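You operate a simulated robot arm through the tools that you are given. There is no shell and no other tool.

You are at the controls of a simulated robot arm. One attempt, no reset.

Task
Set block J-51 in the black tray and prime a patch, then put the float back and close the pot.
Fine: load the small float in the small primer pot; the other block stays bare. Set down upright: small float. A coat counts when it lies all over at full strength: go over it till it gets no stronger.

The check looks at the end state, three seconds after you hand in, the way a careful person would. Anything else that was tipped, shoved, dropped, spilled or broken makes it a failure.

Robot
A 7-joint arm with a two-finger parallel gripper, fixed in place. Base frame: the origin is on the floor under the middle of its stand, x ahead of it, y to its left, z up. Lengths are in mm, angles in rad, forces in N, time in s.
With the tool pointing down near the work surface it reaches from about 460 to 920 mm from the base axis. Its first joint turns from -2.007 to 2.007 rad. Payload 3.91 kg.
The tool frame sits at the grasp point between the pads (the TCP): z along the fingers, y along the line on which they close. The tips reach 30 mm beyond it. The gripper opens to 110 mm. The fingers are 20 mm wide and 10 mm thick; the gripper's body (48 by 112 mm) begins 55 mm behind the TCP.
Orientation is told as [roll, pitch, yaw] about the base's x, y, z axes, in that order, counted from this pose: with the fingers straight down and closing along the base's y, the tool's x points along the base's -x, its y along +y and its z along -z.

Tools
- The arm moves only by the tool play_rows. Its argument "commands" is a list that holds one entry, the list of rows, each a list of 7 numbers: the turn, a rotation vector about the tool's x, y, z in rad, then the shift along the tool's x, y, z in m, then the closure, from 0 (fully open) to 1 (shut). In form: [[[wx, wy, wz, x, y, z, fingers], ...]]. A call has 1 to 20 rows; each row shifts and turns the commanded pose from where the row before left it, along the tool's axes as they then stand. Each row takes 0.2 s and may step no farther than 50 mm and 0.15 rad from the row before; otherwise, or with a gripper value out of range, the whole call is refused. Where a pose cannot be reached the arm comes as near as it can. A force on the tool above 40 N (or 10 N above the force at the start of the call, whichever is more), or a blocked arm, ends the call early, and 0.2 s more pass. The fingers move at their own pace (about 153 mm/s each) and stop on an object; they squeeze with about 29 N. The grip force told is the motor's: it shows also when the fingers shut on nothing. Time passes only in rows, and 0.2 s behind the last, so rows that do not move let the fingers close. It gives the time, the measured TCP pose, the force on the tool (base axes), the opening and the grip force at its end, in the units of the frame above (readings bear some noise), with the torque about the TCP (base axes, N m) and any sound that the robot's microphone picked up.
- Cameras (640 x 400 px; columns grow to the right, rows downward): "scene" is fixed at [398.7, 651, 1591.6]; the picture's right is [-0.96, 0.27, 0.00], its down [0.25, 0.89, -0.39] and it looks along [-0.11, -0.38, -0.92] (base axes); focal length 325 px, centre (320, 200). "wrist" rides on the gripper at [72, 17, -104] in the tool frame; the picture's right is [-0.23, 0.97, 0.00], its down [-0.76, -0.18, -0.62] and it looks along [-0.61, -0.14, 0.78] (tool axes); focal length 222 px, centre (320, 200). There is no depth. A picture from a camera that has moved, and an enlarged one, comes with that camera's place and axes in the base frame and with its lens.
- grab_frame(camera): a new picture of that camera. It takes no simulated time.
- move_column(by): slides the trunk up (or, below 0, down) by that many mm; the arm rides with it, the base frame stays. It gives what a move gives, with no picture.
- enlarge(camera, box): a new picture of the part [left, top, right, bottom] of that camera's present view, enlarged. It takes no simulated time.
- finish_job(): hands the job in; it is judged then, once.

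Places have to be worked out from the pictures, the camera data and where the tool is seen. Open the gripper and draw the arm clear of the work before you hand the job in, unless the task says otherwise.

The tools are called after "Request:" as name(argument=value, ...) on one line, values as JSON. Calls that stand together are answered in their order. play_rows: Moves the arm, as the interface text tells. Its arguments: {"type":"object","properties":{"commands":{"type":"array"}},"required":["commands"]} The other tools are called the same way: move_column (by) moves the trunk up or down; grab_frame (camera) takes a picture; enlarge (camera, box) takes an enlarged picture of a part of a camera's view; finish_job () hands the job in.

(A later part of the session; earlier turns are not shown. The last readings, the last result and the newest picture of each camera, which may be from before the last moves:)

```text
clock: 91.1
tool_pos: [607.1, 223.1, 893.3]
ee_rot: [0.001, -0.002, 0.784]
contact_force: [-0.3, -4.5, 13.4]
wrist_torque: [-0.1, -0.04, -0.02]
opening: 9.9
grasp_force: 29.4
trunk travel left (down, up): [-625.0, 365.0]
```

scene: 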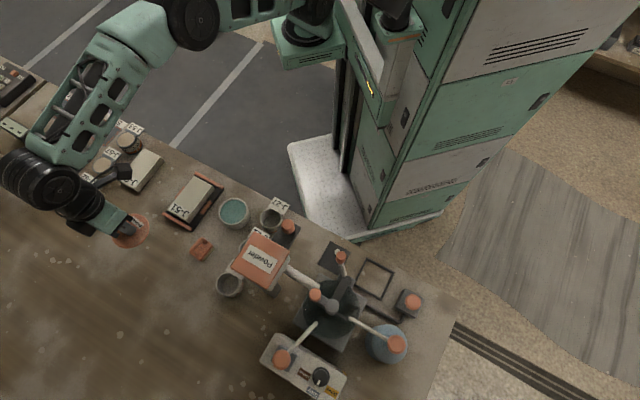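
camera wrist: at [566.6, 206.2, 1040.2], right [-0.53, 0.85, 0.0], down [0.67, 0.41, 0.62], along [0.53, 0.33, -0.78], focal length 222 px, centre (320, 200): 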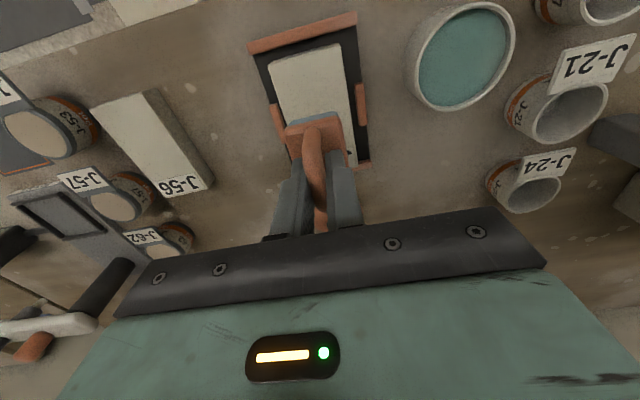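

Contact is 13 N. I'll do two short slow strokes on the near third, then a full one.

Request:
play_rows(commands=[[[0, 0, 0, -0.005, 0, 0, 0.97], [0, 0, 0, -0.005, 0, 0, 0.97], [0, 0, 0, -0.005, 0, 0, 0.97], [0, 0, 0, -0.005, 0, 0, 0.97], [0, 0, 0, -0.005, 0, 0, 0.97], [0, 0, 0, 0, 0, -0.008, 0.97], [0, 0, 0, 0.025, 0, 0, 0.97], [0, 0, 0, 0, 0, 0.008, 0.97], [0, 0, 0, 0, 0, 0, 0.97], [0, 0, 0, -0.005, 0, 0, 0.97], [0, 0, 0, -0.005, 0, 0, 0.97], [0, 0, 0, -0.005, 0, 0, 0.97], [0, 0, 0, -0.005, 0, 0, 0.97], [0, 0, 0, -0.005, 0, 0, 0.97], [0, 0, 0, -0.005, 0, 0, 0.97], [0, 0, 0, 0, 0, 0, 0.97]]])

```text
clock: 94.5
tool_pos: [628.2, 244.3, 892.1]
ee_rot: [0.001, -0.001, 0.784]
contact_force: [-10.1, -8.8, 32.4]
wrist_torque: [-0.35, 0.38, -0.01]
opening: 9.6
grasp_force: 28.8
trunk travel left (down, up): [-625.0, 365.0]
```

Pressure rose to 32 N, so I'll ease off before continuing to the label.

Request:
play_rows(commands=[[[0, 0, 0, 0, 0, -0.0012, 0.97], [0, 0, 0, 0, 0, 0, 0.97]]])

```text
clock: 95.1
tool_pos: [628.9, 245.6, 892.2]
ee_rot: [0.0, -0.001, 0.784]
contact_force: [-3.7, -4.1, 20.4]
wrist_torque: [-0.08, 0.04, -0.03]
opening: 9.9
grasp_force: 28.2
trunk travel left (down, up): [-625.0, 365.0]
```

Request:
play_rows(commands=[[[0, 0, 0, -0.005, 0, -0.0004, 0.97], [0, 0, 0, -0.005, 0, 0, 0.97], [0, 0, 0, -0.004, 0, 0, 0.97], [0, 0, 0, 0, 0, 0, 0.97], [0, 0, 0, 0, 0, -0.02, 0.97], [0, 0, 0, 0.02, -0.03, -0.015, 0.97], [0, 0, 0, 0.02, -0.04, 0, 0.97], [0, 0, 0, 0, 0, 0, 0.97], [0, 0, 0, 0, 0, 0, 0.97]]])

Request:
enlarge(camera="scene", box=[172, 172, 212, 206])

Request:
enlarge(camera="wrist", box=[370, 60, 470, 180])

Request:
enlarge(camera="scene", box=[140, 150, 260, 240])

```text
clock: 97.1
tool_pos: [659.8, 175.9, 922.5]
ee_rot: [0.0, -0.001, 0.785]
contact_force: [-0.4, 0.4, -1.6]
wrist_torque: [-0.03, 0.02, -0.02]
opening: 9.7
grasp_force: 28.8
trunk travel left (down, up): [-625.0, 365.0]
```

```text
11.76 times, centred on (192, 189) of scene
camera zoom: at [398.7, 651.0, 1591.6], right [-0.96, 0.27, 0.0], down [0.25, 0.89, -0.39], along [-0.11, -0.38, -0.92], focal length 3819 px, centre (1826, 329)
```

zoom: 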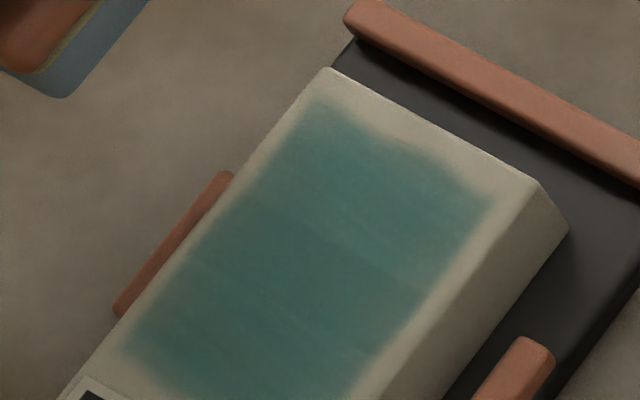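

```text
3.33 times, centred on (420, 120) of wrist
camera zoom: at [596.1, 138.1, 1027.2], right [-0.53, 0.85, 0.0], down [0.67, 0.41, 0.62], along [0.53, 0.33, -0.78], focal length 740 px, centre (-13, 467)
```

zoom: 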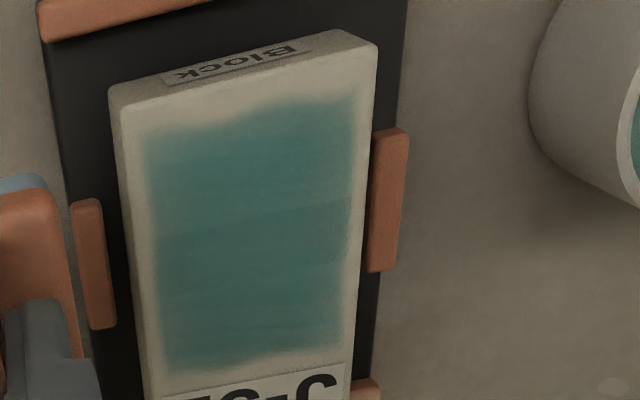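

```text
4.44 times, centred on (200, 195) of scene
camera zoom: at [398.7, 651.0, 1591.6], right [-0.96, 0.27, 0.0], down [0.25, 0.89, -0.39], along [-0.11, -0.38, -0.92], focal length 1443 px, centre (853, 222)
```

zoom: 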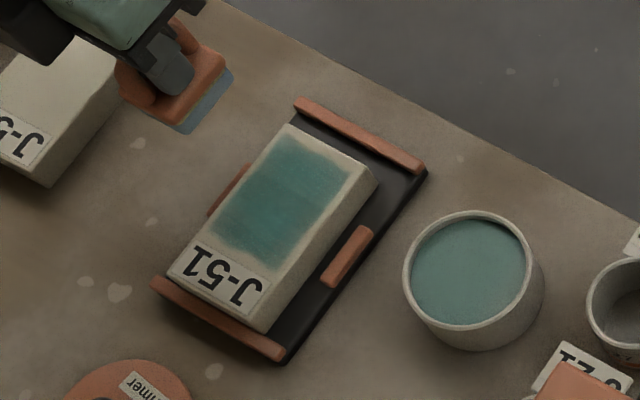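

There's no visible change after reloading and more passes, so it looks saturated. To be thorough across the width, I'll make one pass on each side lane with light pressure and compare once more.

Request:
play_rows(commands=[[[0, 0, 0, 0.002, 0.039, 0, 0.97], [0, 0, 0, 0.002, 0.039, 0, 0.97], [0, 0, 0, 0, 0, 0.02, 0.97], [0, 0, 0, 0, 0, 0.0075, 0.97], [0, 0, 0, 0, 0, 0, 0.97]]])

```text
clock: 98.3
tool_pos: [599.3, 229.9, 898.9]
ee_rot: [0.0, 0.0, 0.784]
contact_force: [0.0, 0.0, -0.3]
wrist_torque: [0.0, -0.01, -0.01]
opening: 9.7
grasp_force: 29.1
trunk travel left (down, up): [-625.0, 365.0]
```

Request:
play_rows(commands=[[[0, 0, 0, 0, 0, 0.002, 0.97], [0, 0, 0, 0, 0, 0.002, 0.97], [0, 0, 0, 0, 0, 0, 0.97]]])

Request:
enlarge(camera="wrist", box=[220, 40, 420, 200])

```text
clock: 99.1
tool_pos: [600.3, 229.0, 895.9]
ee_rot: [0.0, 0.001, 0.783]
contact_force: [-0.8, 0.7, -0.3]
wrist_torque: [0.02, -0.01, -0.01]
opening: 9.4
grasp_force: 28.8
trunk travel left (down, up): [-625.0, 365.0]
```

```text
2.50 times, centred on (320, 120) of wrist
camera zoom: at [537.8, 190.8, 999.4], right [-0.53, 0.85, 0.0], down [0.67, 0.41, 0.62], along [0.53, 0.33, -0.78], focal length 555 px, centre (320, 400)
```

zoom: 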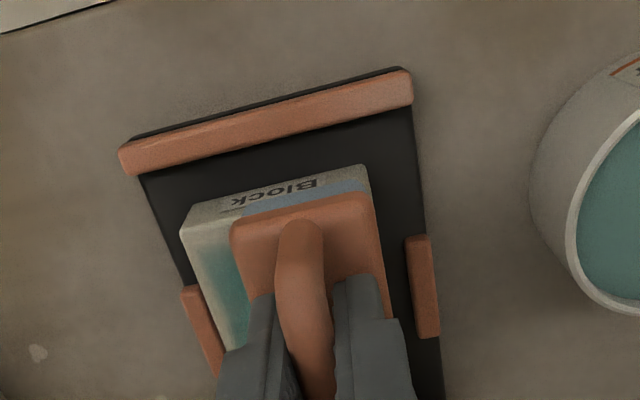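

The pad is flush with the right edge. I'll step down to contact.

Request:
play_rows(commands=[[[0, 0, 0, -0.002, -0.001, 0.001, 0.97], [0, 0, 0, 0, 0, 0.0007, 0.97], [0, 0, 0, 0, 0, 0.0005, 0.97], [0, 0, 0, 0, 0, 0, 0.97]]])

```text
clock: 100.1
tool_pos: [602.9, 230.7, 894.1]
ee_rot: [-0.002, -0.001, 0.782]
contact_force: [0.3, 0.5, -0.4]
wrist_torque: [0.01, 0.0, 0.0]
opening: 9.8
grasp_force: 28.8
trunk travel left (down, up): [-625.0, 365.0]
```

Request:
play_rows(commands=[[[0, 0, 0, 0, 0, 0.0007, 0.97], [0, 0, 0, 0, 0, 0.0005, 0.97], [0, 0, 0, 0, 0, 0, 0.97]]])

```text
clock: 100.9
tool_pos: [602.3, 230.7, 893.5]
ee_rot: [0.0, 0.0, 0.782]
contact_force: [-0.8, -0.4, 0.2]
wrist_torque: [-0.03, -0.01, -0.01]
opening: 9.6
grasp_force: 29.5
trunk travel left (down, up): [-625.0, 365.0]
```

Request:
play_rows(commands=[[[0, 0, 0, 0, 0, 0.0006, 0.97], [0, 0, 0, 0, 0, 0.0004, 0.97], [0, 0, 0, 0, 0, 0, 0.97]]])

```text
clock: 101.7
tool_pos: [604.0, 230.1, 891.9]
ee_rot: [-0.001, -0.001, 0.784]
contact_force: [0.5, 0.3, 3.1]
wrist_torque: [0.11, -0.09, 0.03]
opening: 9.7
grasp_force: 28.9
trunk travel left (down, up): [-625.0, 365.0]
```

Just touching at 3 N. I'll press slightly and stroke the right lane.

Request:
play_rows(commands=[[[0, 0, 0, 0, 0, 0.0004, 0.97], [0, 0, 0, -0.005, 0, 0, 0.97], [0, 0, 0, -0.005, 0, 0, 0.97], [0, 0, 0, -0.005, 0, 0, 0.97], [0, 0, 0, -0.005, 0, 0, 0.97], [0, 0, 0, -0.005, 0, 0, 0.97], [0, 0, 0, 0, 0, 0, 0.97]]])

```text
clock: 103.3
tool_pos: [619.1, 247.8, 892.8]
ee_rot: [-0.001, -0.003, 0.784]
contact_force: [-8.8, -9.0, 29.7]
wrist_torque: [-0.38, 0.32, 0.0]
opening: 9.9
grasp_force: 28.9
trunk travel left (down, up): [-625.0, 365.0]
```

Request:
play_rows(commands=[[[0, 0, 0, 0, 0, -0.0012, 0.97], [0, 0, 0, -0.005, 0, -0.0001, 0.97], [0, 0, 0, -0.005, 0, -0.0001, 0.97], [0, 0, 0, -0.005, 0, -0.0001, 0.97], [0, 0, 0, -0.005, 0, -0.0001, 0.97], [0, 0, 0, 0, 0, 0, 0.97]]])

```text
clock: 104.7
tool_pos: [634.7, 261.9, 894.1]
ee_rot: [0.001, 0.0, 0.784]
contact_force: [-2.5, -2.3, 5.3]
wrist_torque: [-0.04, 0.0, -0.01]
opening: 9.3
grasp_force: 29.0
trunk travel left (down, up): [-625.0, 365.0]
```

The right lane is done. I'll lift, shift to the left lane at the near end and descend.

Request:
play_rows(commands=[[[0, 0, 0, 0, 0, -0.012, 0.97], [0, 0, 0, 0.044, -0.018, 0, 0.97], [0, 0, 0, 0, 0, 0, 0.97], [0, 0, 0, 0, 0, 0.011, 0.97], [0, 0, 0, 0, 0, 0, 0.97]]])

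Request:
enlarge(camera="wrist", box=[220, 40, 420, 200])

```text
clock: 105.9
tool_pos: [615.7, 220.9, 896.2]
ee_rot: [0.001, -0.001, 0.783]
contact_force: [-0.1, -0.1, -1.0]
wrist_torque: [-0.02, -0.02, 0.0]
opening: 9.7
grasp_force: 29.2
trunk travel left (down, up): [-625.0, 365.0]
```

```text
2.50 times, centred on (320, 120) of wrist
camera zoom: at [553.2, 183.1, 998.9], right [-0.53, 0.85, 0.0], down [0.67, 0.41, 0.62], along [0.53, 0.33, -0.78], focal length 555 px, centre (320, 400)
```

zoom: 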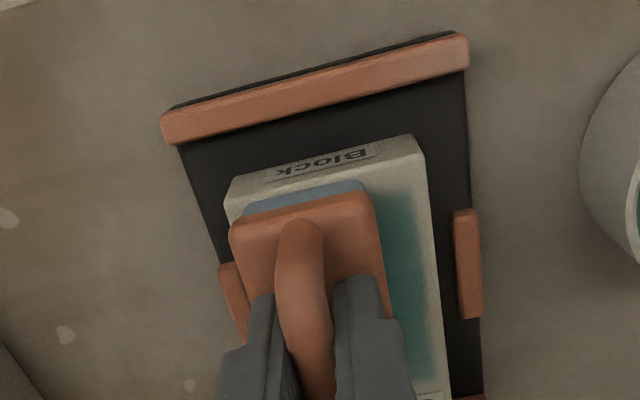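

Request:
play_rows(commands=[[[0, 0, 0, 0.003, -0.005, 0.001, 0.97], [0, 0, 0, 0, 0, 0.001, 0.97], [0, 0, 0, 0, 0, 0, 0.97]]])

```text
clock: 106.7
tool_pos: [618.6, 214.1, 893.1]
ee_rot: [-0.002, 0.0, 0.784]
contact_force: [-1.3, 1.1, 6.4]
wrist_torque: [0.13, -0.04, 0.05]
opening: 10.0
grasp_force: 29.1
trunk travel left (down, up): [-625.0, 365.0]
```

Contact is 6 N on the left lane. I'll stroke with slight easing along the way.

Request:
play_rows(commands=[[[0, 0, 0, -0.005, 0, 0, 0.97], [0, 0, 0, -0.005, 0, -0.0001, 0.97], [0, 0, 0, -0.005, 0, -0.0001, 0.97], [0, 0, 0, -0.005, 0, -0.0001, 0.97], [0, 0, 0, 0, 0, 0, 0.97]]])

```text
clock: 107.9
tool_pos: [631.3, 226.3, 893.3]
ee_rot: [-0.001, 0.001, 0.785]
contact_force: [0.5, 1.0, -0.3]
wrist_torque: [0.0, 0.03, 0.06]
opening: 9.5
grasp_force: 28.6
trunk travel left (down, up): [-625.0, 365.0]
```

Request:
play_rows(commands=[[[0, 0, 0, 0.018, 0, 0, 0.97], [0, 0, 0, 0, 0, 0.0007, 0.97], [0, 0, 0, 0, 0, 0, 0.97]]])

```text
clock: 108.7
tool_pos: [619.8, 213.3, 893.5]
ee_rot: [0.0, 0.001, 0.784]
contact_force: [1.3, 0.4, 3.8]
wrist_torque: [0.06, -0.2, -0.02]
opening: 9.7
grasp_force: 29.6
trunk travel left (down, up): [-625.0, 365.0]
```

Request:
play_rows(commands=[[[0, 0, 0, 0, 0, 0.0004, 0.97], [0, 0, 0, -0.004, 0, 0, 0.97], [0, 0, 0, -0.004, 0, 0, 0.97], [0, 0, 0, -0.005, 0, 0, 0.97], [0, 0, 0, -0.005, 0, 0, 0.97], [0, 0, 0, 0, 0, 0, 0.97]]])

```text
clock: 110.1
tool_pos: [632.9, 227.2, 893.6]
ee_rot: [-0.001, -0.001, 0.784]
contact_force: [-7.7, -5.9, 25.6]
wrist_torque: [-0.18, 0.34, 0.0]
opening: 9.4
grasp_force: 29.2
trunk travel left (down, up): [-625.0, 365.0]
```

Good contact. I'll ease off and finish this lane to the label, then lift aside to inspect.

Request:
play_rows(commands=[[[0, 0, 0, 0, 0, -0.0009, 0.97], [0, 0, 0, -0.005, 0, -0.0001, 0.97], [0, 0, 0, -0.005, 0, -0.0001, 0.97], [0, 0, 0, -0.005, 0, -0.0001, 0.97], [0, 0, 0, -0.005, 0, 0, 0.97], [0, 0, 0, 0, 0, 0, 0.97], [0, 0, 0, 0, 0, -0.02, 0.97], [0, 0, 0, 0.02, -0.03, -0.015, 0.97], [0, 0, 0, 0.02, -0.03, 0, 0.97], [0, 0, 0, 0, 0, 0, 0.97], [0, 0, 0, 0, 0, 0, 0.97]]])

Request:
enlarge(camera="scene", box=[172, 172, 212, 206])

Request:
enlarge(camera="wrist", box=[370, 60, 470, 180])

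Request:
grab_frame(camera="scene")

```text
clock: 112.5
tool_pos: [660.3, 168.9, 927.1]
ee_rot: [-0.001, 0.001, 0.784]
contact_force: [-1.1, 0.1, -0.8]
wrist_torque: [0.0, 0.02, 0.0]
opening: 9.7
grasp_force: 29.1
trunk travel left (down, up): [-625.0, 365.0]
```

```text
11.76 times, centred on (192, 189) of scene
camera zoom: at [398.7, 651.0, 1591.6], right [-0.96, 0.27, 0.0], down [0.25, 0.89, -0.39], along [-0.11, -0.38, -0.92], focal length 3819 px, centre (1826, 329)
```

zoom: 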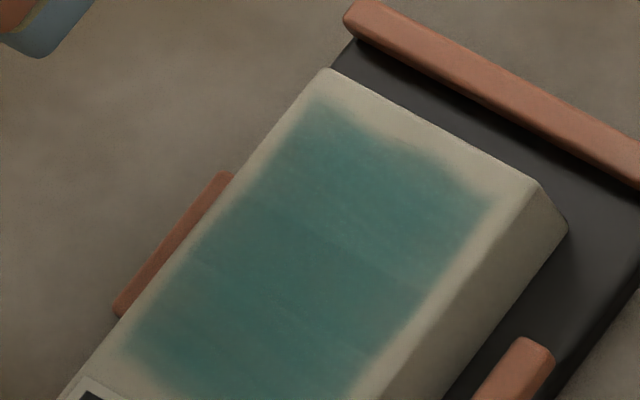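

```text
3.33 times, centred on (420, 120) of wrist
camera zoom: at [598.0, 130.1, 1031.8], right [-0.53, 0.85, 0.0], down [0.67, 0.41, 0.62], along [0.53, 0.33, -0.78], focal length 740 px, centre (-13, 467)
```

zoom: 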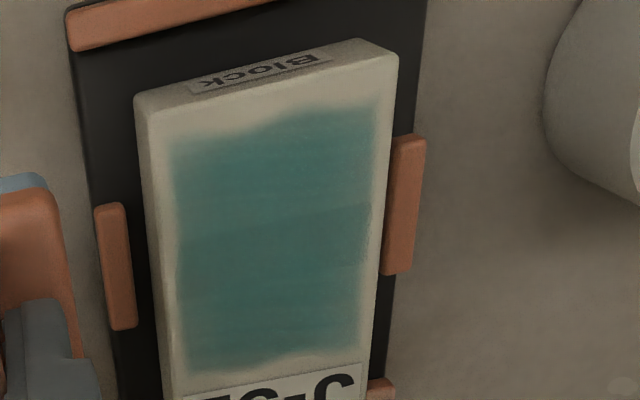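

```text
taken
```

scene: 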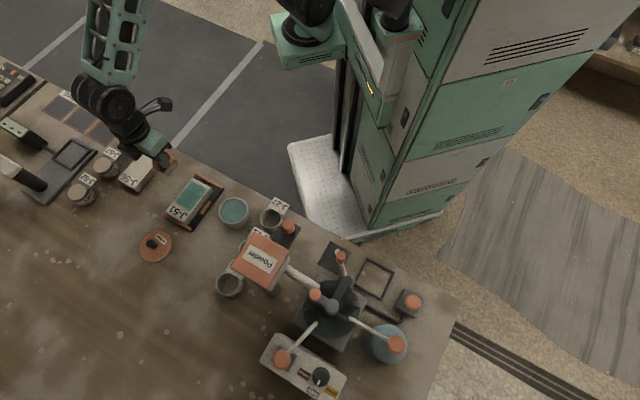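

The patch looks the same after these passes; only the near third may be a touch lighter since it gets the shortest rubbing distance. I'll give it several strokes starting from overhanging the near edge so it gets full travel under the pad.

Request:
play_rows(commands=[[[0, 0, 0, 0.0065, 0.0366, 0, 0.97], [0, 0, 0, 0.0065, 0.0366, 0, 0.97], [0, 0, 0, 0, 0, 0.02, 0.97], [0, 0, 0, 0, 0, 0.01, 0.97], [0, 0, 0, 0, 0, 0, 0.97]]])

Request:
enlarge(camera="wrist", box=[220, 40, 420, 200])

```text
clock: 113.7
tool_pos: [596.9, 212.9, 897.6]
ee_rot: [-0.002, 0.002, 0.784]
contact_force: [0.2, -1.2, 0.5]
wrist_torque: [0.04, 0.02, -0.01]
opening: 9.6
grasp_force: 28.9
trunk travel left (down, up): [-625.0, 365.0]
```

```text
2.50 times, centred on (320, 120) of wrist
camera zoom: at [535.6, 174.2, 1001.3], right [-0.53, 0.85, 0.0], down [0.67, 0.41, 0.62], along [0.53, 0.33, -0.78], focal length 555 px, centre (320, 400)
```

zoom: 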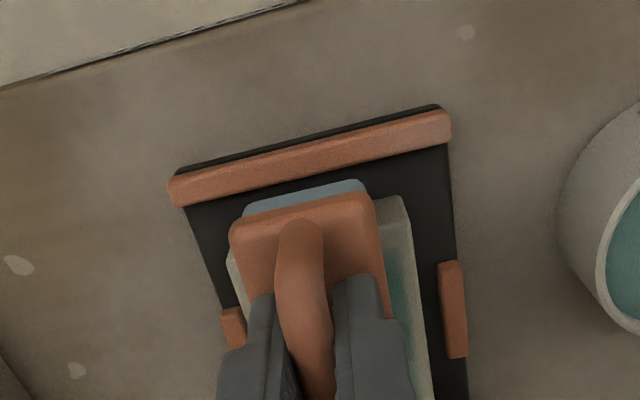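

Request:
play_rows(commands=[[[0, 0, 0, 0, 0.003, 0.002, 0.97], [0, 0, 0, 0, 0, 0.001, 0.97], [0, 0, 0, 0, 0, 0.0006, 0.97], [0, 0, 0, 0, 0, 0, 0.97]]])

```text
clock: 114.7
tool_pos: [598.0, 213.4, 895.4]
ee_rot: [-0.003, 0.0, 0.784]
contact_force: [-0.5, -0.1, -0.4]
wrist_torque: [0.03, 0.0, -0.01]
opening: 9.8
grasp_force: 29.3
trunk travel left (down, up): [-625.0, 365.0]
```

Request:
play_rows(commands=[[[0, 0, 0, 0, 0, 0.001, 0.97], [0, 0, 0, 0, 0, 0.0006, 0.97], [0, 0, 0, 0, 0, 0, 0.97]]])

```text
clock: 115.5
tool_pos: [596.6, 214.6, 892.4]
ee_rot: [0.0, 0.002, 0.785]
contact_force: [-0.7, -1.6, 6.5]
wrist_torque: [0.0, -0.07, -0.03]
opening: 9.5
grasp_force: 28.7
trunk travel left (down, up): [-625.0, 365.0]
```

Contact is 6.5 N. I'll make three slow strokes over the near third with lifts between.

Request:
play_rows(commands=[[[0, 0, 0, -0.005, 0, 0, 0.97], [0, 0, 0, -0.005, 0, 0, 0.97], [0, 0, 0, -0.006, 0, 0, 0.97], [0, 0, 0, -0.006, 0, 0, 0.97], [0, 0, 0, -0.006, 0, 0, 0.97], [0, 0, 0, 0, 0, -0.008, 0.97], [0, 0, 0, 0.028, 0, 0, 0.97], [0, 0, 0, 0, 0, 0, 0.97], [0, 0, 0, 0, 0, 0.008, 0.97], [0, 0, 0, 0, 0, 0, 0.97]]])

```text
clock: 117.7
tool_pos: [597.2, 215.5, 894.0]
ee_rot: [0.001, 0.0, 0.783]
contact_force: [-1.2, -0.7, 1.4]
wrist_torque: [0.01, -0.01, 0.02]
opening: 9.7
grasp_force: 28.9
trunk travel left (down, up): [-625.0, 365.0]
```

Request:
play_rows(commands=[[[0, 0, 0, 0, 0, 0.0006, 0.97], [0, 0, 0, -0.005, 0, 0, 0.97], [0, 0, 0, -0.005, 0, 0, 0.97], [0, 0, 0, -0.006, 0, 0, 0.97], [0, 0, 0, -0.006, 0, 0, 0.97], [0, 0, 0, -0.006, 0, 0, 0.97], [0, 0, 0, 0, 0, 0, 0.97]]])

```text
clock: 119.3
tool_pos: [617.6, 233.8, 894.5]
ee_rot: [0.001, -0.001, 0.784]
contact_force: [-1.4, -1.2, 5.0]
wrist_torque: [-0.01, 0.05, 0.02]
opening: 9.7
grasp_force: 29.0
trunk travel left (down, up): [-625.0, 365.0]
```

Request:
play_rows(commands=[[[0, 0, 0, 0, 0, -0.008, 0.97], [0, 0, 0, 0.028, 0, 0, 0.97], [0, 0, 0, 0, 0, 0, 0.97], [0, 0, 0, 0, 0, 0.0084, 0.97], [0, 0, 0, 0, 0, 0, 0.97]]])

```text
clock: 120.5
tool_pos: [597.3, 213.8, 893.1]
ee_rot: [0.001, 0.001, 0.783]
contact_force: [-0.3, -0.9, 1.2]
wrist_torque: [-0.02, 0.05, -0.03]
opening: 9.9
grasp_force: 29.0
trunk travel left (down, up): [-625.0, 365.0]
```

Request:
play_rows(commands=[[[0, 0, 0, 0, 0, 0.0008, 0.97], [0, 0, 0, -0.005, 0, 0, 0.97], [0, 0, 0, -0.005, 0, 0, 0.97], [0, 0, 0, -0.006, 0, 0, 0.97], [0, 0, 0, -0.006, 0, 0, 0.97], [0, 0, 0, -0.006, 0, 0, 0.97], [0, 0, 0, 0, 0, 0, 0.97]]])

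Request:
enlarge(camera="wrist", box=[220, 40, 420, 200])

```text
clock: 122.1
tool_pos: [616.4, 235.5, 893.5]
ee_rot: [0.0, 0.0, 0.785]
contact_force: [-2.7, -4.5, 14.5]
wrist_torque: [-0.09, 0.05, -0.01]
opening: 9.4
grasp_force: 28.3
trunk travel left (down, up): [-625.0, 365.0]
```

```text
2.50 times, centred on (320, 120) of wrist
camera zoom: at [552.9, 197.0, 996.3], right [-0.53, 0.85, 0.0], down [0.66, 0.41, 0.62], along [0.53, 0.33, -0.78], focal length 555 px, centre (320, 400)
```

zoom: 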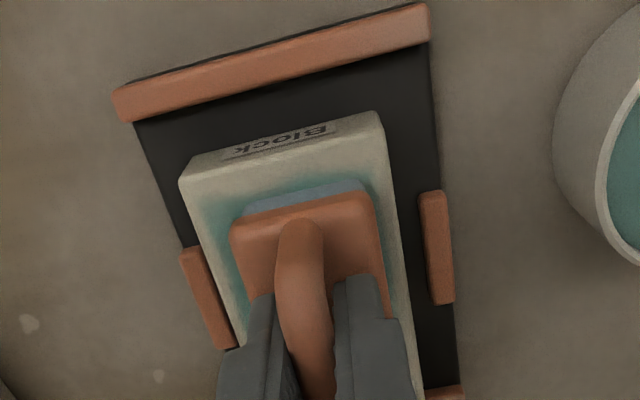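

Contact is good. I'll continue this stroke through to the label, then lift and inspect.

Request:
play_rows(commands=[[[0, 0, 0, -0.006, 0, -0.0002, 0.97], [0, 0, 0, -0.006, 0, -0.0001, 0.97], [0, 0, 0, -0.006, 0, -0.0001, 0.97], [0, 0, 0, -0.006, 0, -0.0001, 0.97], [0, 0, 0, -0.006, 0, 0, 0.97], [0, 0, 0, 0, 0, 0, 0.97]]])

```text
clock: 123.5
tool_pos: [638.1, 256.0, 891.9]
ee_rot: [0.001, -0.001, 0.784]
contact_force: [-1.4, -0.1, 5.0]
wrist_torque: [0.01, 0.01, 0.01]
opening: 9.6
grasp_force: 28.9
trunk travel left (down, up): [-625.0, 365.0]
```

Request:
play_rows(commands=[[[0, 0, 0, 0, 0, -0.02, 0.97], [0, 0, 0, 0.02, -0.03, -0.015, 0.97], [0, 0, 0, 0.02, -0.04, 0, 0.97], [0, 0, 0, 0, 0, 0, 0.97], [0, 0, 0, 0, 0, 0, 0.97]]])

Request:
enlarge(camera="scene", box=[172, 172, 212, 206])

Request:
enlarge(camera="wrist", box=[370, 60, 470, 180])

Request:
enlarge(camera="scene", box=[140, 150, 260, 240])

```text
clock: 124.7
tool_pos: [659.2, 176.2, 927.0]
ee_rot: [0.001, 0.0, 0.785]
contact_force: [0.0, -0.9, -0.5]
wrist_torque: [0.04, -0.01, -0.01]
opening: 9.9
grasp_force: 28.3
trunk travel left (down, up): [-625.0, 365.0]
```

```text
11.76 times, centred on (192, 189) of scene
camera zoom: at [398.7, 651.0, 1591.6], right [-0.96, 0.27, 0.0], down [0.25, 0.89, -0.39], along [-0.11, -0.38, -0.92], focal length 3819 px, centre (1826, 329)
```

zoom: 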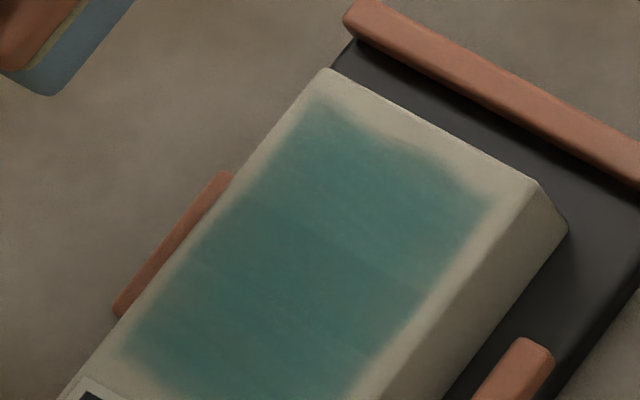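

```text
3.33 times, centred on (420, 120) of wrist
camera zoom: at [597.2, 139.1, 1031.0], right [-0.53, 0.85, 0.0], down [0.67, 0.41, 0.62], along [0.53, 0.33, -0.78], focal length 740 px, centre (-13, 467)
```

zoom: 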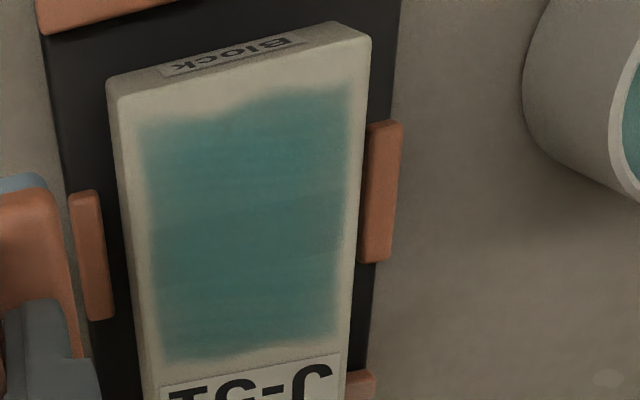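

```text
4.44 times, centred on (200, 195) of scene
camera zoom: at [398.7, 651.0, 1591.6], right [-0.96, 0.27, 0.0], down [0.25, 0.89, -0.39], along [-0.11, -0.38, -0.92], focal length 1443 px, centre (853, 222)
```

zoom: 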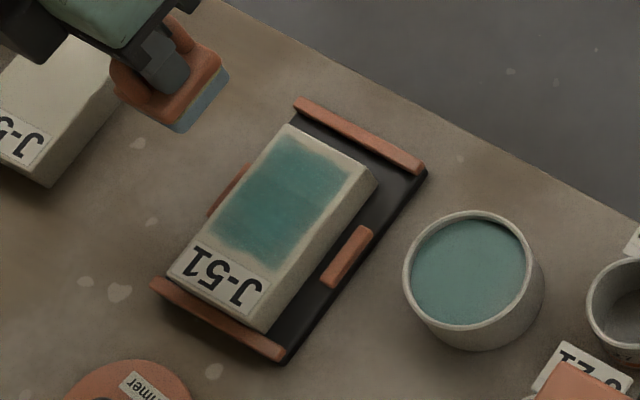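

The near third now matches the rest, so it was still gaining slightly. I'll do one more round of overhang strokes to make sure it tops out.

Request:
play_rows(commands=[[[0, 0, 0, 0.009, 0.035, 0, 0.97], [0, 0, 0, 0.009, 0.035, 0, 0.97], [0, 0, 0, 0, 0, 0.02, 0.97], [0, 0, 0, 0, 0, 0.0135, 0.97], [0, 0, 0, 0, 0, 0, 0.97]]])

Request:
enlarge(camera="wrist", box=[220, 40, 420, 200])

```text
clock: 125.9
tool_pos: [600.2, 214.9, 893.9]
ee_rot: [0.0, 0.001, 0.783]
contact_force: [-0.8, 0.1, 2.7]
wrist_torque: [0.02, -0.05, 0.02]
opening: 9.7
grasp_force: 28.5
trunk travel left (down, up): [-625.0, 365.0]
```

```text
2.50 times, centred on (320, 120) of wrist
camera zoom: at [536.6, 177.3, 996.6], right [-0.53, 0.85, 0.0], down [0.67, 0.41, 0.62], along [0.53, 0.33, -0.78], focal length 555 px, centre (320, 400)
```

zoom: 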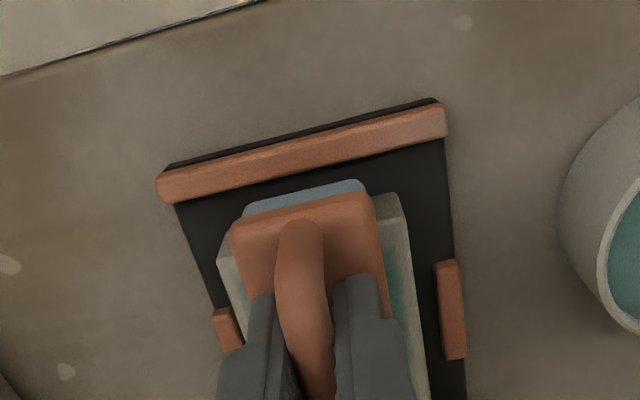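

Request:
play_rows(commands=[[[0, 0, 0, 0, 0, 0.0006, 0.97], [0, 0, 0, -0.005, 0, 0, 0.97], [0, 0, 0, -0.005, 0, 0, 0.97], [0, 0, 0, -0.006, 0, 0, 0.97], [0, 0, 0, -0.006, 0, 0, 0.97], [0, 0, 0, -0.006, 0, 0, 0.97], [0, 0, 0, 0, 0, 0, 0.97]]])

```text
clock: 127.5
tool_pos: [617.8, 233.4, 893.4]
ee_rot: [0.0, 0.0, 0.784]
contact_force: [-4.0, -5.4, 15.8]
wrist_torque: [-0.11, 0.11, 0.02]
opening: 9.5
grasp_force: 29.3
trunk travel left (down, up): [-625.0, 365.0]
```

Request:
play_rows(commands=[[[0, 0, 0, 0, 0, -0.008, 0.97], [0, 0, 0, 0.028, 0, 0, 0.97], [0, 0, 0, 0, 0, 0, 0.97], [0, 0, 0, 0, 0, 0.0083, 0.97], [0, 0, 0, 0, 0, 0, 0.97]]])

```text
clock: 128.7
tool_pos: [599.1, 212.9, 892.9]
ee_rot: [-0.001, -0.001, 0.784]
contact_force: [-2.0, -1.6, 12.0]
wrist_torque: [0.01, 0.0, -0.03]
opening: 9.8
grasp_force: 29.1
trunk travel left (down, up): [-625.0, 365.0]
```

Contact is 12 N. I'll do one long stroke from the near end through to the label.

Request:
play_rows(commands=[[[0, 0, 0, -0.006, 0, 0, 0.97], [0, 0, 0, -0.006, 0, 0, 0.97], [0, 0, 0, -0.006, 0, -0.0001, 0.97], [0, 0, 0, -0.006, 0, -0.0001, 0.97], [0, 0, 0, -0.006, 0, -0.0001, 0.97], [0, 0, 0, -0.006, 0, -0.0001, 0.97], [0, 0, 0, -0.006, 0, -0.0001, 0.97], [0, 0, 0, -0.006, 0, 0, 0.97], [0, 0, 0, -0.006, 0, 0, 0.97], [0, 0, 0, -0.004, 0, 0, 0.97], [0, 0, 0, 0, 0, 0, 0.97]]])

```text
clock: 131.1
tool_pos: [638.7, 256.0, 892.1]
ee_rot: [0.001, 0.0, 0.783]
contact_force: [-4.9, -4.2, 17.2]
wrist_torque: [-0.14, 0.16, -0.02]
opening: 9.9
grasp_force: 29.0
trunk travel left (down, up): [-625.0, 365.0]
```

Request:
play_rows(commands=[[[0, 0, 0, 0, 0, -0.02, 0.97], [0, 0, 0, 0.02, -0.03, -0.015, 0.97], [0, 0, 0, 0.02, -0.04, 0, 0.97], [0, 0, 0, 0, 0, 0, 0.97], [0, 0, 0, 0, 0, 0, 0.97]]])

Request:
enlarge(camera="scene", box=[172, 172, 212, 206])

Request:
enlarge(camera="wrist", box=[370, 60, 470, 180])

Request:
enlarge(camera="scene", box=[165, 170, 225, 220])

```text
clock: 132.3
tool_pos: [657.7, 177.0, 924.0]
ee_rot: [0.001, 0.001, 0.783]
contact_force: [0.9, 0.6, -0.5]
wrist_torque: [-0.01, -0.01, -0.04]
opening: 9.7
grasp_force: 29.0
trunk travel left (down, up): [-625.0, 365.0]
```

```text
11.76 times, centred on (192, 189) of scene
camera zoom: at [398.7, 651.0, 1591.6], right [-0.96, 0.27, 0.0], down [0.25, 0.89, -0.39], along [-0.11, -0.38, -0.92], focal length 3819 px, centre (1826, 329)
```

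zoom: 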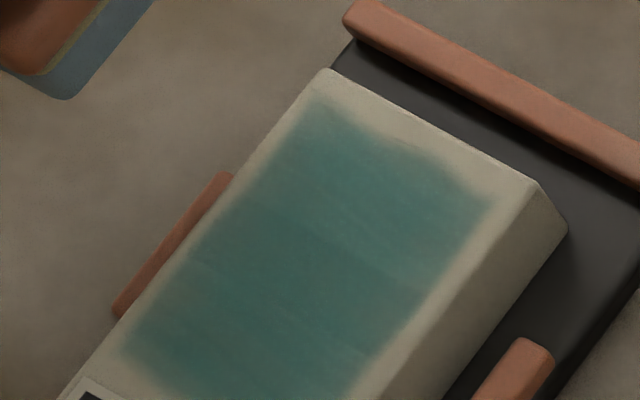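

```text
3.33 times, centred on (420, 120) of wrist
camera zoom: at [595.2, 139.1, 1027.8], right [-0.53, 0.85, 0.0], down [0.67, 0.41, 0.62], along [0.53, 0.33, -0.78], focal length 740 px, centre (-13, 467)
```

zoom: 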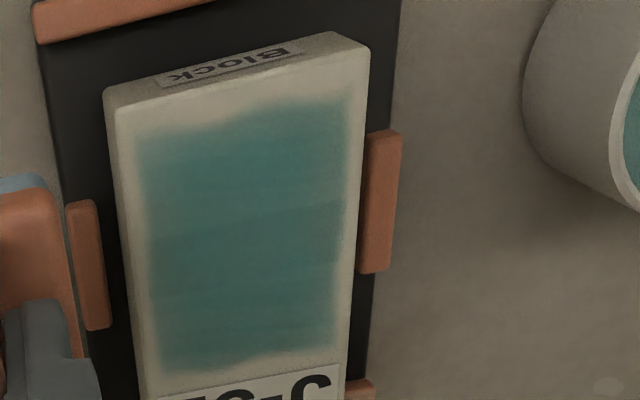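

```text
8.00 times, centred on (195, 195) of scene
camera zoom: at [398.7, 651.0, 1591.6], right [-0.96, 0.27, 0.0], down [0.25, 0.89, -0.39], along [-0.11, -0.38, -0.92], focal length 2597 px, centre (1320, 240)
```

zoom: 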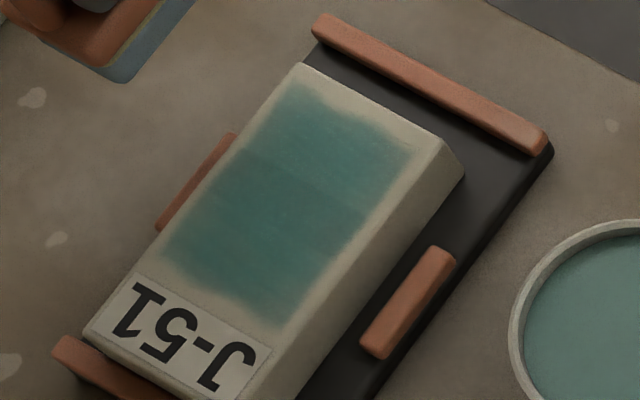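

The patch shows no further change between rounds, so the coat is at full strength. I'll take the float back to its original spot at about (623.5, 382), yaw 0.657, passing well above the tray.

Request:
play_rows(commands=[[[0, 0, 0, 0, 0, -0.025, 0.97], [0, 0, 0, -0.0239, 0.0343, 0, 0.97], [0, 0, 0, -0.0239, 0.0343, 0, 0.97], [0, 0, 0, -0.0239, 0.0343, 0, 0.97], [0, 0, 0, -0.0239, 0.0343, 0, 0.97], [0, 0, 0, -0.0239, 0.0343, 0, 0.97], [0, 0, 0.127, 0, 0, 0, 0.97], [0, 0, 0, 0, 0, 0, 0.97], [0, 0, 0, 0, 0, 0, 0.97]]])

Request:
grab_frame(camera="wrist")

Request:
enlarge(camera="scene", box=[140, 160, 280, 270])

```text
clock: 134.3
tool_pos: [623.2, 383.3, 954.9]
ee_rot: [0.0, 0.0, 0.656]
contact_force: [-0.2, 0.0, -0.8]
wrist_torque: [0.0, 0.0, 0.01]
opening: 9.7
grasp_force: 29.6
trunk travel left (down, up): [-625.0, 365.0]
```

```text
taken
camera wrist: at [556.2, 353.3, 1058.3], right [-0.41, 0.91, 0.0], down [0.71, 0.32, 0.62], along [0.57, 0.26, -0.78], focal length 222 px, centre (320, 200)
```

wrist: 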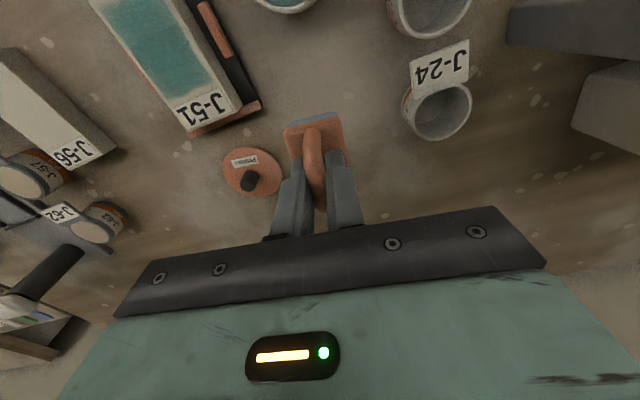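

```text
3.64 times, centred on (210, 215) of scene
camera zoom: at [398.7, 651.0, 1591.6], right [-0.96, 0.27, 0.0], down [0.25, 0.89, -0.39], along [-0.11, -0.38, -0.92], focal length 1180 px, centre (720, 146)
```

zoom: 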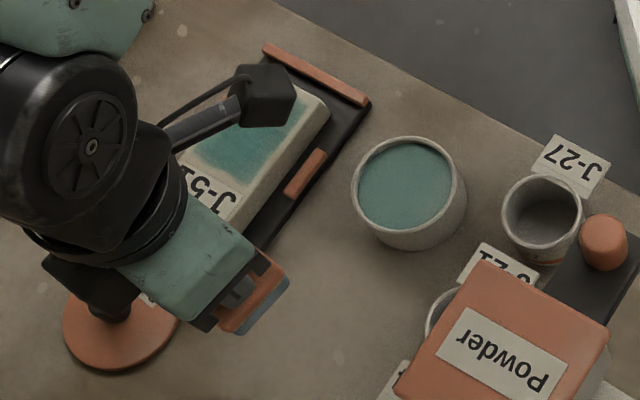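

I'm over the original spot with the matching yaw. I'll descend to just above the table.

Request:
play_rows(commands=[[[0, 0, 0, 0, 0, 0.04, 0.97], [0, 0, 0, 0, 0, 0.035, 0.97], [0, 0, 0, 0, 0, 0.015, 0.97], [0, 0, 0, 0, 0, 0, 0.97], [0, 0, 0, 0, 0, 0, 0.97]]])

Request:
enlarge(camera="wrist", box=[220, 60, 420, 220])

```text
clock: 135.5
tool_pos: [622.5, 383.0, 860.6]
ee_rot: [0.001, 0.0, 0.656]
contact_force: [0.4, -0.6, -0.7]
wrist_torque: [-0.03, -0.01, 0.01]
opening: 9.5
grasp_force: 29.4
trunk travel left (down, up): [-625.0, 365.0]
```

```text
2.50 times, centred on (320, 140) of wrist
camera zoom: at [555.6, 354.0, 964.2], right [-0.41, 0.91, 0.0], down [0.71, 0.32, 0.62], along [0.57, 0.26, -0.78], focal length 555 px, centre (320, 350)
```

zoom: 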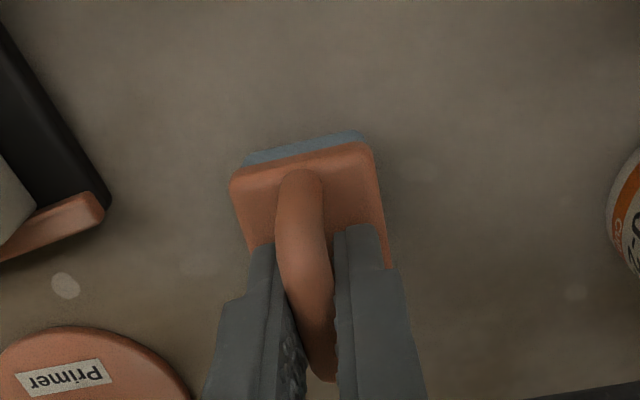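

Request:
play_rows(commands=[[[0, 0, 0, 0, 0, 0.002, 0.97], [0, 0, 0, 0, 0, 0.001, 0.97], [0, 0, 0, 0, 0, 0, 0.97]]])

```text
clock: 136.3
tool_pos: [621.7, 385.6, 859.0]
ee_rot: [0.001, 0.0, 0.655]
contact_force: [0.0, 0.3, -0.9]
wrist_torque: [-0.02, -0.02, -0.01]
opening: 9.7
grasp_force: 28.8
trunk travel left (down, up): [-625.0, 365.0]
```

Request:
play_rows(commands=[[[0, 0, 0, 0, 0, 0.001, 0.97], [0, 0, 0, 0, 0, 0.001, 0.97], [0, 0, 0, 0, 0, 0, 0.97]]])

```text
clock: 137.1
tool_pos: [621.2, 383.7, 858.4]
ee_rot: [-0.001, -0.002, 0.657]
contact_force: [1.1, -0.8, 7.4]
wrist_torque: [0.11, -0.09, -0.02]
opening: 10.0
grasp_force: 28.7
trunk travel left (down, up): [-625.0, 365.0]
```

The float touches the table at 7 N. I'll release it and retreat straight up.

Request:
play_rows(commands=[[[0, 0, 0, 0, 0, 0.0002, 0.97], [0, 0, 0, 0, 0, 0, 0.75], [0, 0, 0, 0, 0, 0, 0.6], [0, 0, 0, 0, 0, 0, 0.6], [0, 0, 0, 0, 0, -0.02, 0.6], [0, 0, 0, 0, 0, -0.04, 0.6], [0, 0, 0, 0, 0, -0.04, 0.6], [0, 0, 0, 0, 0, 0, 0.6]]])

Request:
grab_frame(camera="wrist")

Request:
enlarge(camera="wrist", box=[220, 20, 420, 180])

Request:
enlarge(camera="scene", box=[140, 160, 280, 270])

```text
clock: 138.9
tool_pos: [624.2, 382.7, 956.8]
ee_rot: [0.0, 0.001, 0.656]
contact_force: [-0.5, 0.4, 0.6]
wrist_torque: [0.03, -0.05, -0.03]
opening: 43.8
grasp_force: 0.0
trunk travel left (down, up): [-625.0, 365.0]
```

```text
taken
camera wrist: at [556.5, 353.3, 1060.8], right [-0.41, 0.91, 0.0], down [0.71, 0.32, 0.62], along [0.57, 0.26, -0.78], focal length 222 px, centre (320, 200)
```

wrist: 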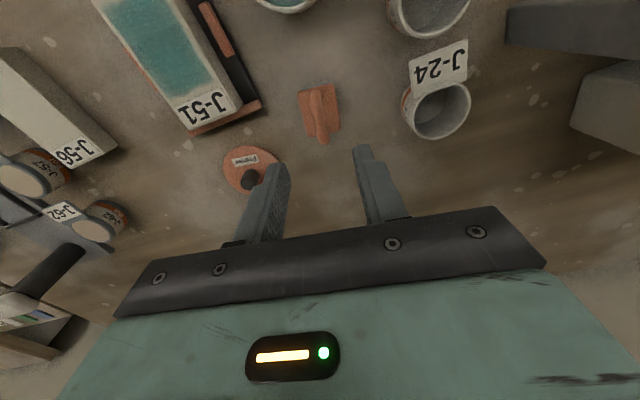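

```text
2.50 times, centred on (320, 100) of wrist
camera zoom: at [556.5, 353.3, 1060.8], right [-0.41, 0.91, 0.0], down [0.71, 0.32, 0.62], along [0.57, 0.26, -0.78], focal length 555 px, centre (320, 450)
```

zoom: 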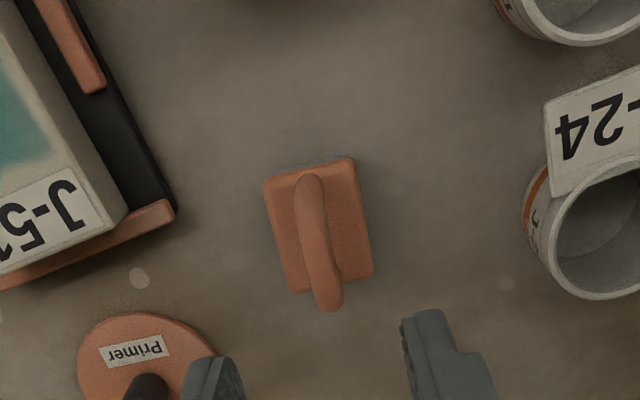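

```text
3.64 times, centred on (210, 215) of scene
camera zoom: at [398.7, 651.0, 1591.6], right [-0.96, 0.27, 0.0], down [0.25, 0.89, -0.39], along [-0.11, -0.38, -0.92], focal length 1180 px, centre (720, 146)
```

zoom: 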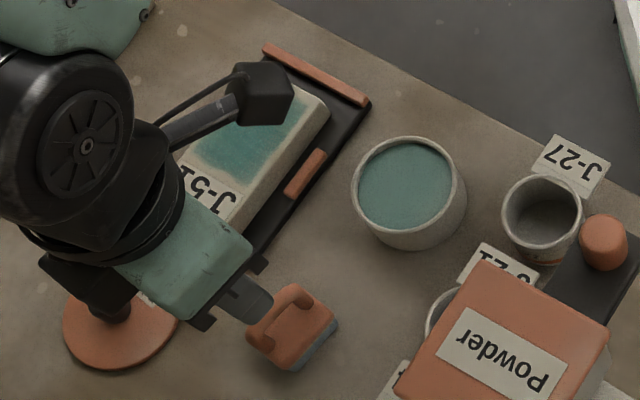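

The float stands upright at its original place. Next I'll get the lid: move above it with the original yaw and check alignment.

Request:
play_rows(commands=[[[0, 0, 0, -0.02, -0.0355, 0, 0.545], [0, 0, 0, -0.02, -0.0355, 0, 0.545], [0, 0, 0, -0.02, -0.0355, 0, 0.545], [0, 0, -0.128, 0, 0, 0, 0.545], [0, 0, 0, 0, 0, 0.03, 0.545], [0, 0, 0, 0, 0, 0, 0.545], [0, 0, 0, 0, 0, 0, 0.545]]])

Request:
enlarge(camera="wrist", box=[220, 20, 420, 180])

```text
clock: 140.5
tool_pos: [734.4, 335.9, 928.1]
ee_rot: [0.001, -0.001, 0.785]
contact_force: [-0.6, 0.0, 1.1]
wrist_torque: [0.01, 0.0, -0.02]
opening: 50.4
grasp_force: 0.0
trunk travel left (down, up): [-625.0, 365.0]
```

```text
2.50 times, centred on (320, 100) of wrist
camera zoom: at [671.3, 297.7, 1032.1], right [-0.53, 0.85, 0.0], down [0.67, 0.41, 0.62], along [0.53, 0.33, -0.78], focal length 555 px, centre (320, 450)
```

zoom: 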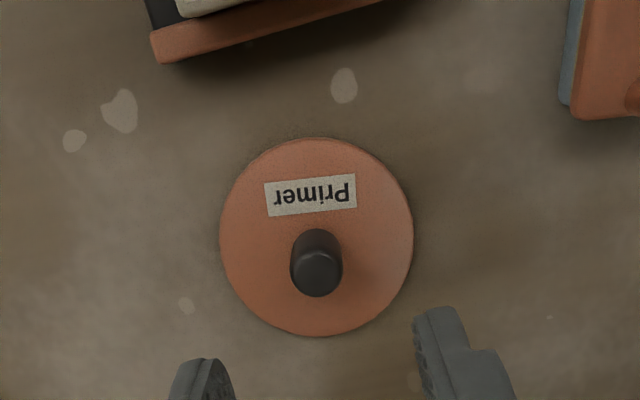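

The knob is about (+1.5, −1.3) mm off, so I'll correct and descend around it.

Request:
play_rows(commands=[[[0, 0, 0, 0.0013, -0.0013, 0.035, 0.545], [0, 0, 0, 0, 0, 0.03, 0.545], [0, 0, 0, 0, 0, 0.01, 0.545], [0, 0, 0, 0, 0, 0, 0.545], [0, 0, 0, 0, 0, 0, 0.545]]])

Request:
enlarge(camera="wrist", box=[200, 60, 440, 240])

```text
clock: 141.7
tool_pos: [735.6, 332.5, 850.8]
ee_rot: [0.001, -0.001, 0.784]
contact_force: [-0.5, -0.2, -0.3]
wrist_torque: [0.03, -0.02, 0.0]
opening: 50.0
grasp_force: 0.2
trunk travel left (down, up): [-625.0, 365.0]
```

```text
2.22 times, centred on (320, 150) of wrist
camera zoom: at [673.4, 294.4, 954.5], right [-0.53, 0.85, 0.0], down [0.66, 0.41, 0.62], along [0.53, 0.33, -0.78], focal length 494 px, centre (320, 311)
```

zoom: 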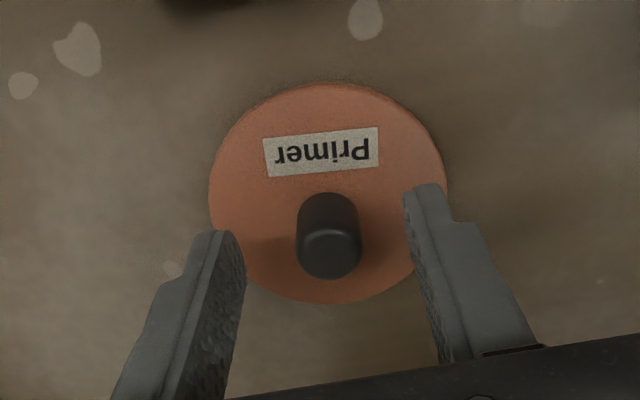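

Request:
play_rows(commands=[[[0, 0, 0, -0.0015, 0.0015, 0.003, 0.545], [0, 0, 0, 0, 0, 0.002, 0.545], [0, 0, 0, 0, 0, 0, 0.545], [0, 0, 0, 0, 0, 0, 0.95], [0, 0, 0, 0, 0, 0, 0.95], [0, 0, 0, 0, 0, 0, 0.95]]])

Request:
enlarge(camera="wrist", box=[200, 60, 440, 240])

```text
clock: 143.1
tool_pos: [736.3, 335.6, 846.6]
ee_rot: [0.001, 0.0, 0.785]
contact_force: [-0.4, 0.1, -1.1]
wrist_torque: [0.02, -0.03, 0.01]
opening: 18.5
grasp_force: 28.7
trunk travel left (down, up): [-625.0, 365.0]
```

```text
2.22 times, centred on (320, 150) of wrist
camera zoom: at [673.3, 296.6, 950.5], right [-0.53, 0.85, 0.0], down [0.67, 0.41, 0.62], along [0.53, 0.33, -0.78], focal length 494 px, centre (320, 311)
```

zoom: 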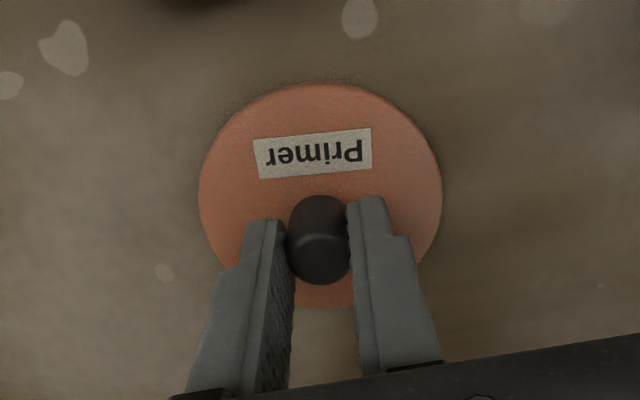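

The lid is gripped. I'll lift it straight up and carry it back above the pot at safe height.

Request:
play_rows(commands=[[[0, 0, 0, 0, 0, -0.01, 0.95], [0, 0, 0, 0, 0, -0.04, 0.95], [0, 0, 0, 0, 0, -0.04, 0.95], [0, 0, 0, 0, 0, -0.025, 0.95], [0, 0, 0, 0.0324, 0.026, 0, 0.95], [0, 0, 0, 0.0324, 0.026, 0, 0.95], [0, 0, 0, 0.0324, 0.026, 0, 0.95], [0, 0, 0, 0.0324, 0.026, 0, 0.95], [0, 0, 0, 0.0324, 0.026, 0, 0.95], [0, 0, 0, 0, 0, 0, 0.95], [0, 0, 0, 0, 0, 0, 0.95], [0, 0, 0, 0, 0, 0, 0.95]]])

Request:
enlarge(camera="wrist", box=[200, 40, 440, 220])

Request:
enlarge(camera="scene", box=[180, 160, 290, 240])

```text
clock: 145.7
tool_pos: [529.5, 313.7, 962.7]
ee_rot: [0.001, 0.001, 0.784]
contact_force: [-0.4, 0.2, -0.9]
wrist_torque: [-0.02, 0.03, 0.02]
opening: 18.4
grasp_force: 28.9
trunk travel left (down, up): [-625.0, 365.0]
```

```text
2.22 times, centred on (320, 130) of wrist
camera zoom: at [466.1, 275.3, 1066.4], right [-0.53, 0.85, 0.0], down [0.67, 0.41, 0.62], along [0.53, 0.33, -0.78], focal length 494 px, centre (320, 356)
```

zoom: 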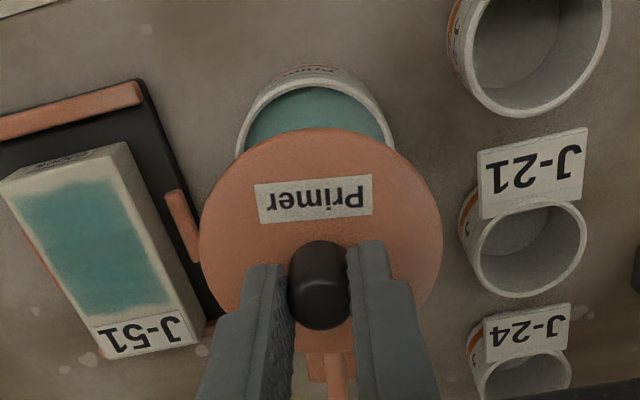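

```text
5.00 times, centred on (235, 200) of scene
camera zoom: at [398.7, 651.0, 1591.6], right [-0.96, 0.27, 0.0], down [0.25, 0.89, -0.39], along [-0.11, -0.38, -0.92], focal length 1623 px, centre (745, 200)
```

zoom: 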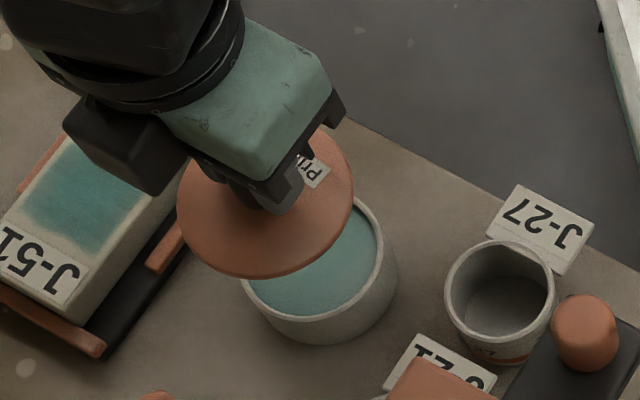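

Both measures say to shift slightly, by about +1.8 x and −1.2 y in the tool frame. I'll correct, descend to the height where I had a reference picture when opening (TCP 905), and compare.

Request:
play_rows(commands=[[[0, 0, 0, 0.0018, -0.0012, 0.03, 0.95], [0, 0, 0, 0, 0, 0.027, 0.95], [0, 0, 0, 0, 0, 0, 0.95], [0, 0, 0, 0, 0, 0, 0.95]]])

Request:
enlarge(camera="wrist", box=[200, 60, 440, 240])

Request:
enlarge(camera="scene", box=[180, 160, 300, 240])

```text
clock: 146.7
tool_pos: [527.8, 311.3, 905.1]
ee_rot: [0.002, 0.0, 0.782]
contact_force: [0.7, 0.1, 0.5]
wrist_torque: [0.03, 0.03, 0.0]
opening: 18.6
grasp_force: 29.2
trunk travel left (down, up): [-625.0, 365.0]
```

```text
2.22 times, centred on (320, 150) of wrist
camera zoom: at [465.1, 273.2, 1008.4], right [-0.53, 0.85, 0.0], down [0.67, 0.41, 0.62], along [0.53, 0.33, -0.78], focal length 494 px, centre (320, 311)
```

zoom: 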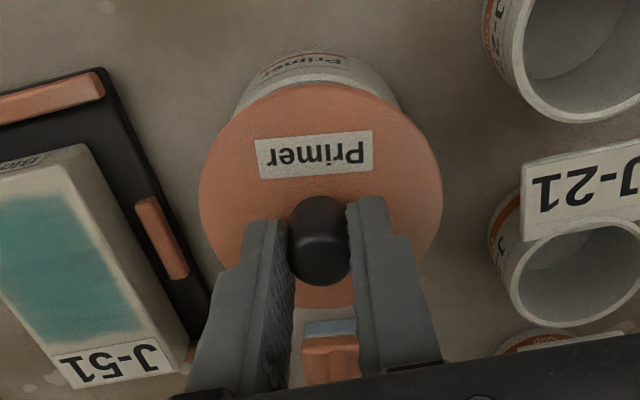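

```text
5.00 times, centred on (240, 200) of scene
camera zoom: at [398.7, 651.0, 1591.6], right [-0.96, 0.27, 0.0], down [0.25, 0.89, -0.39], along [-0.11, -0.38, -0.92], focal length 1623 px, centre (720, 200)
```

zoom: 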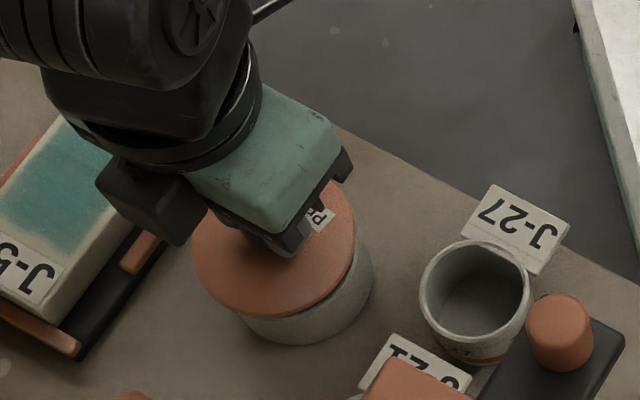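

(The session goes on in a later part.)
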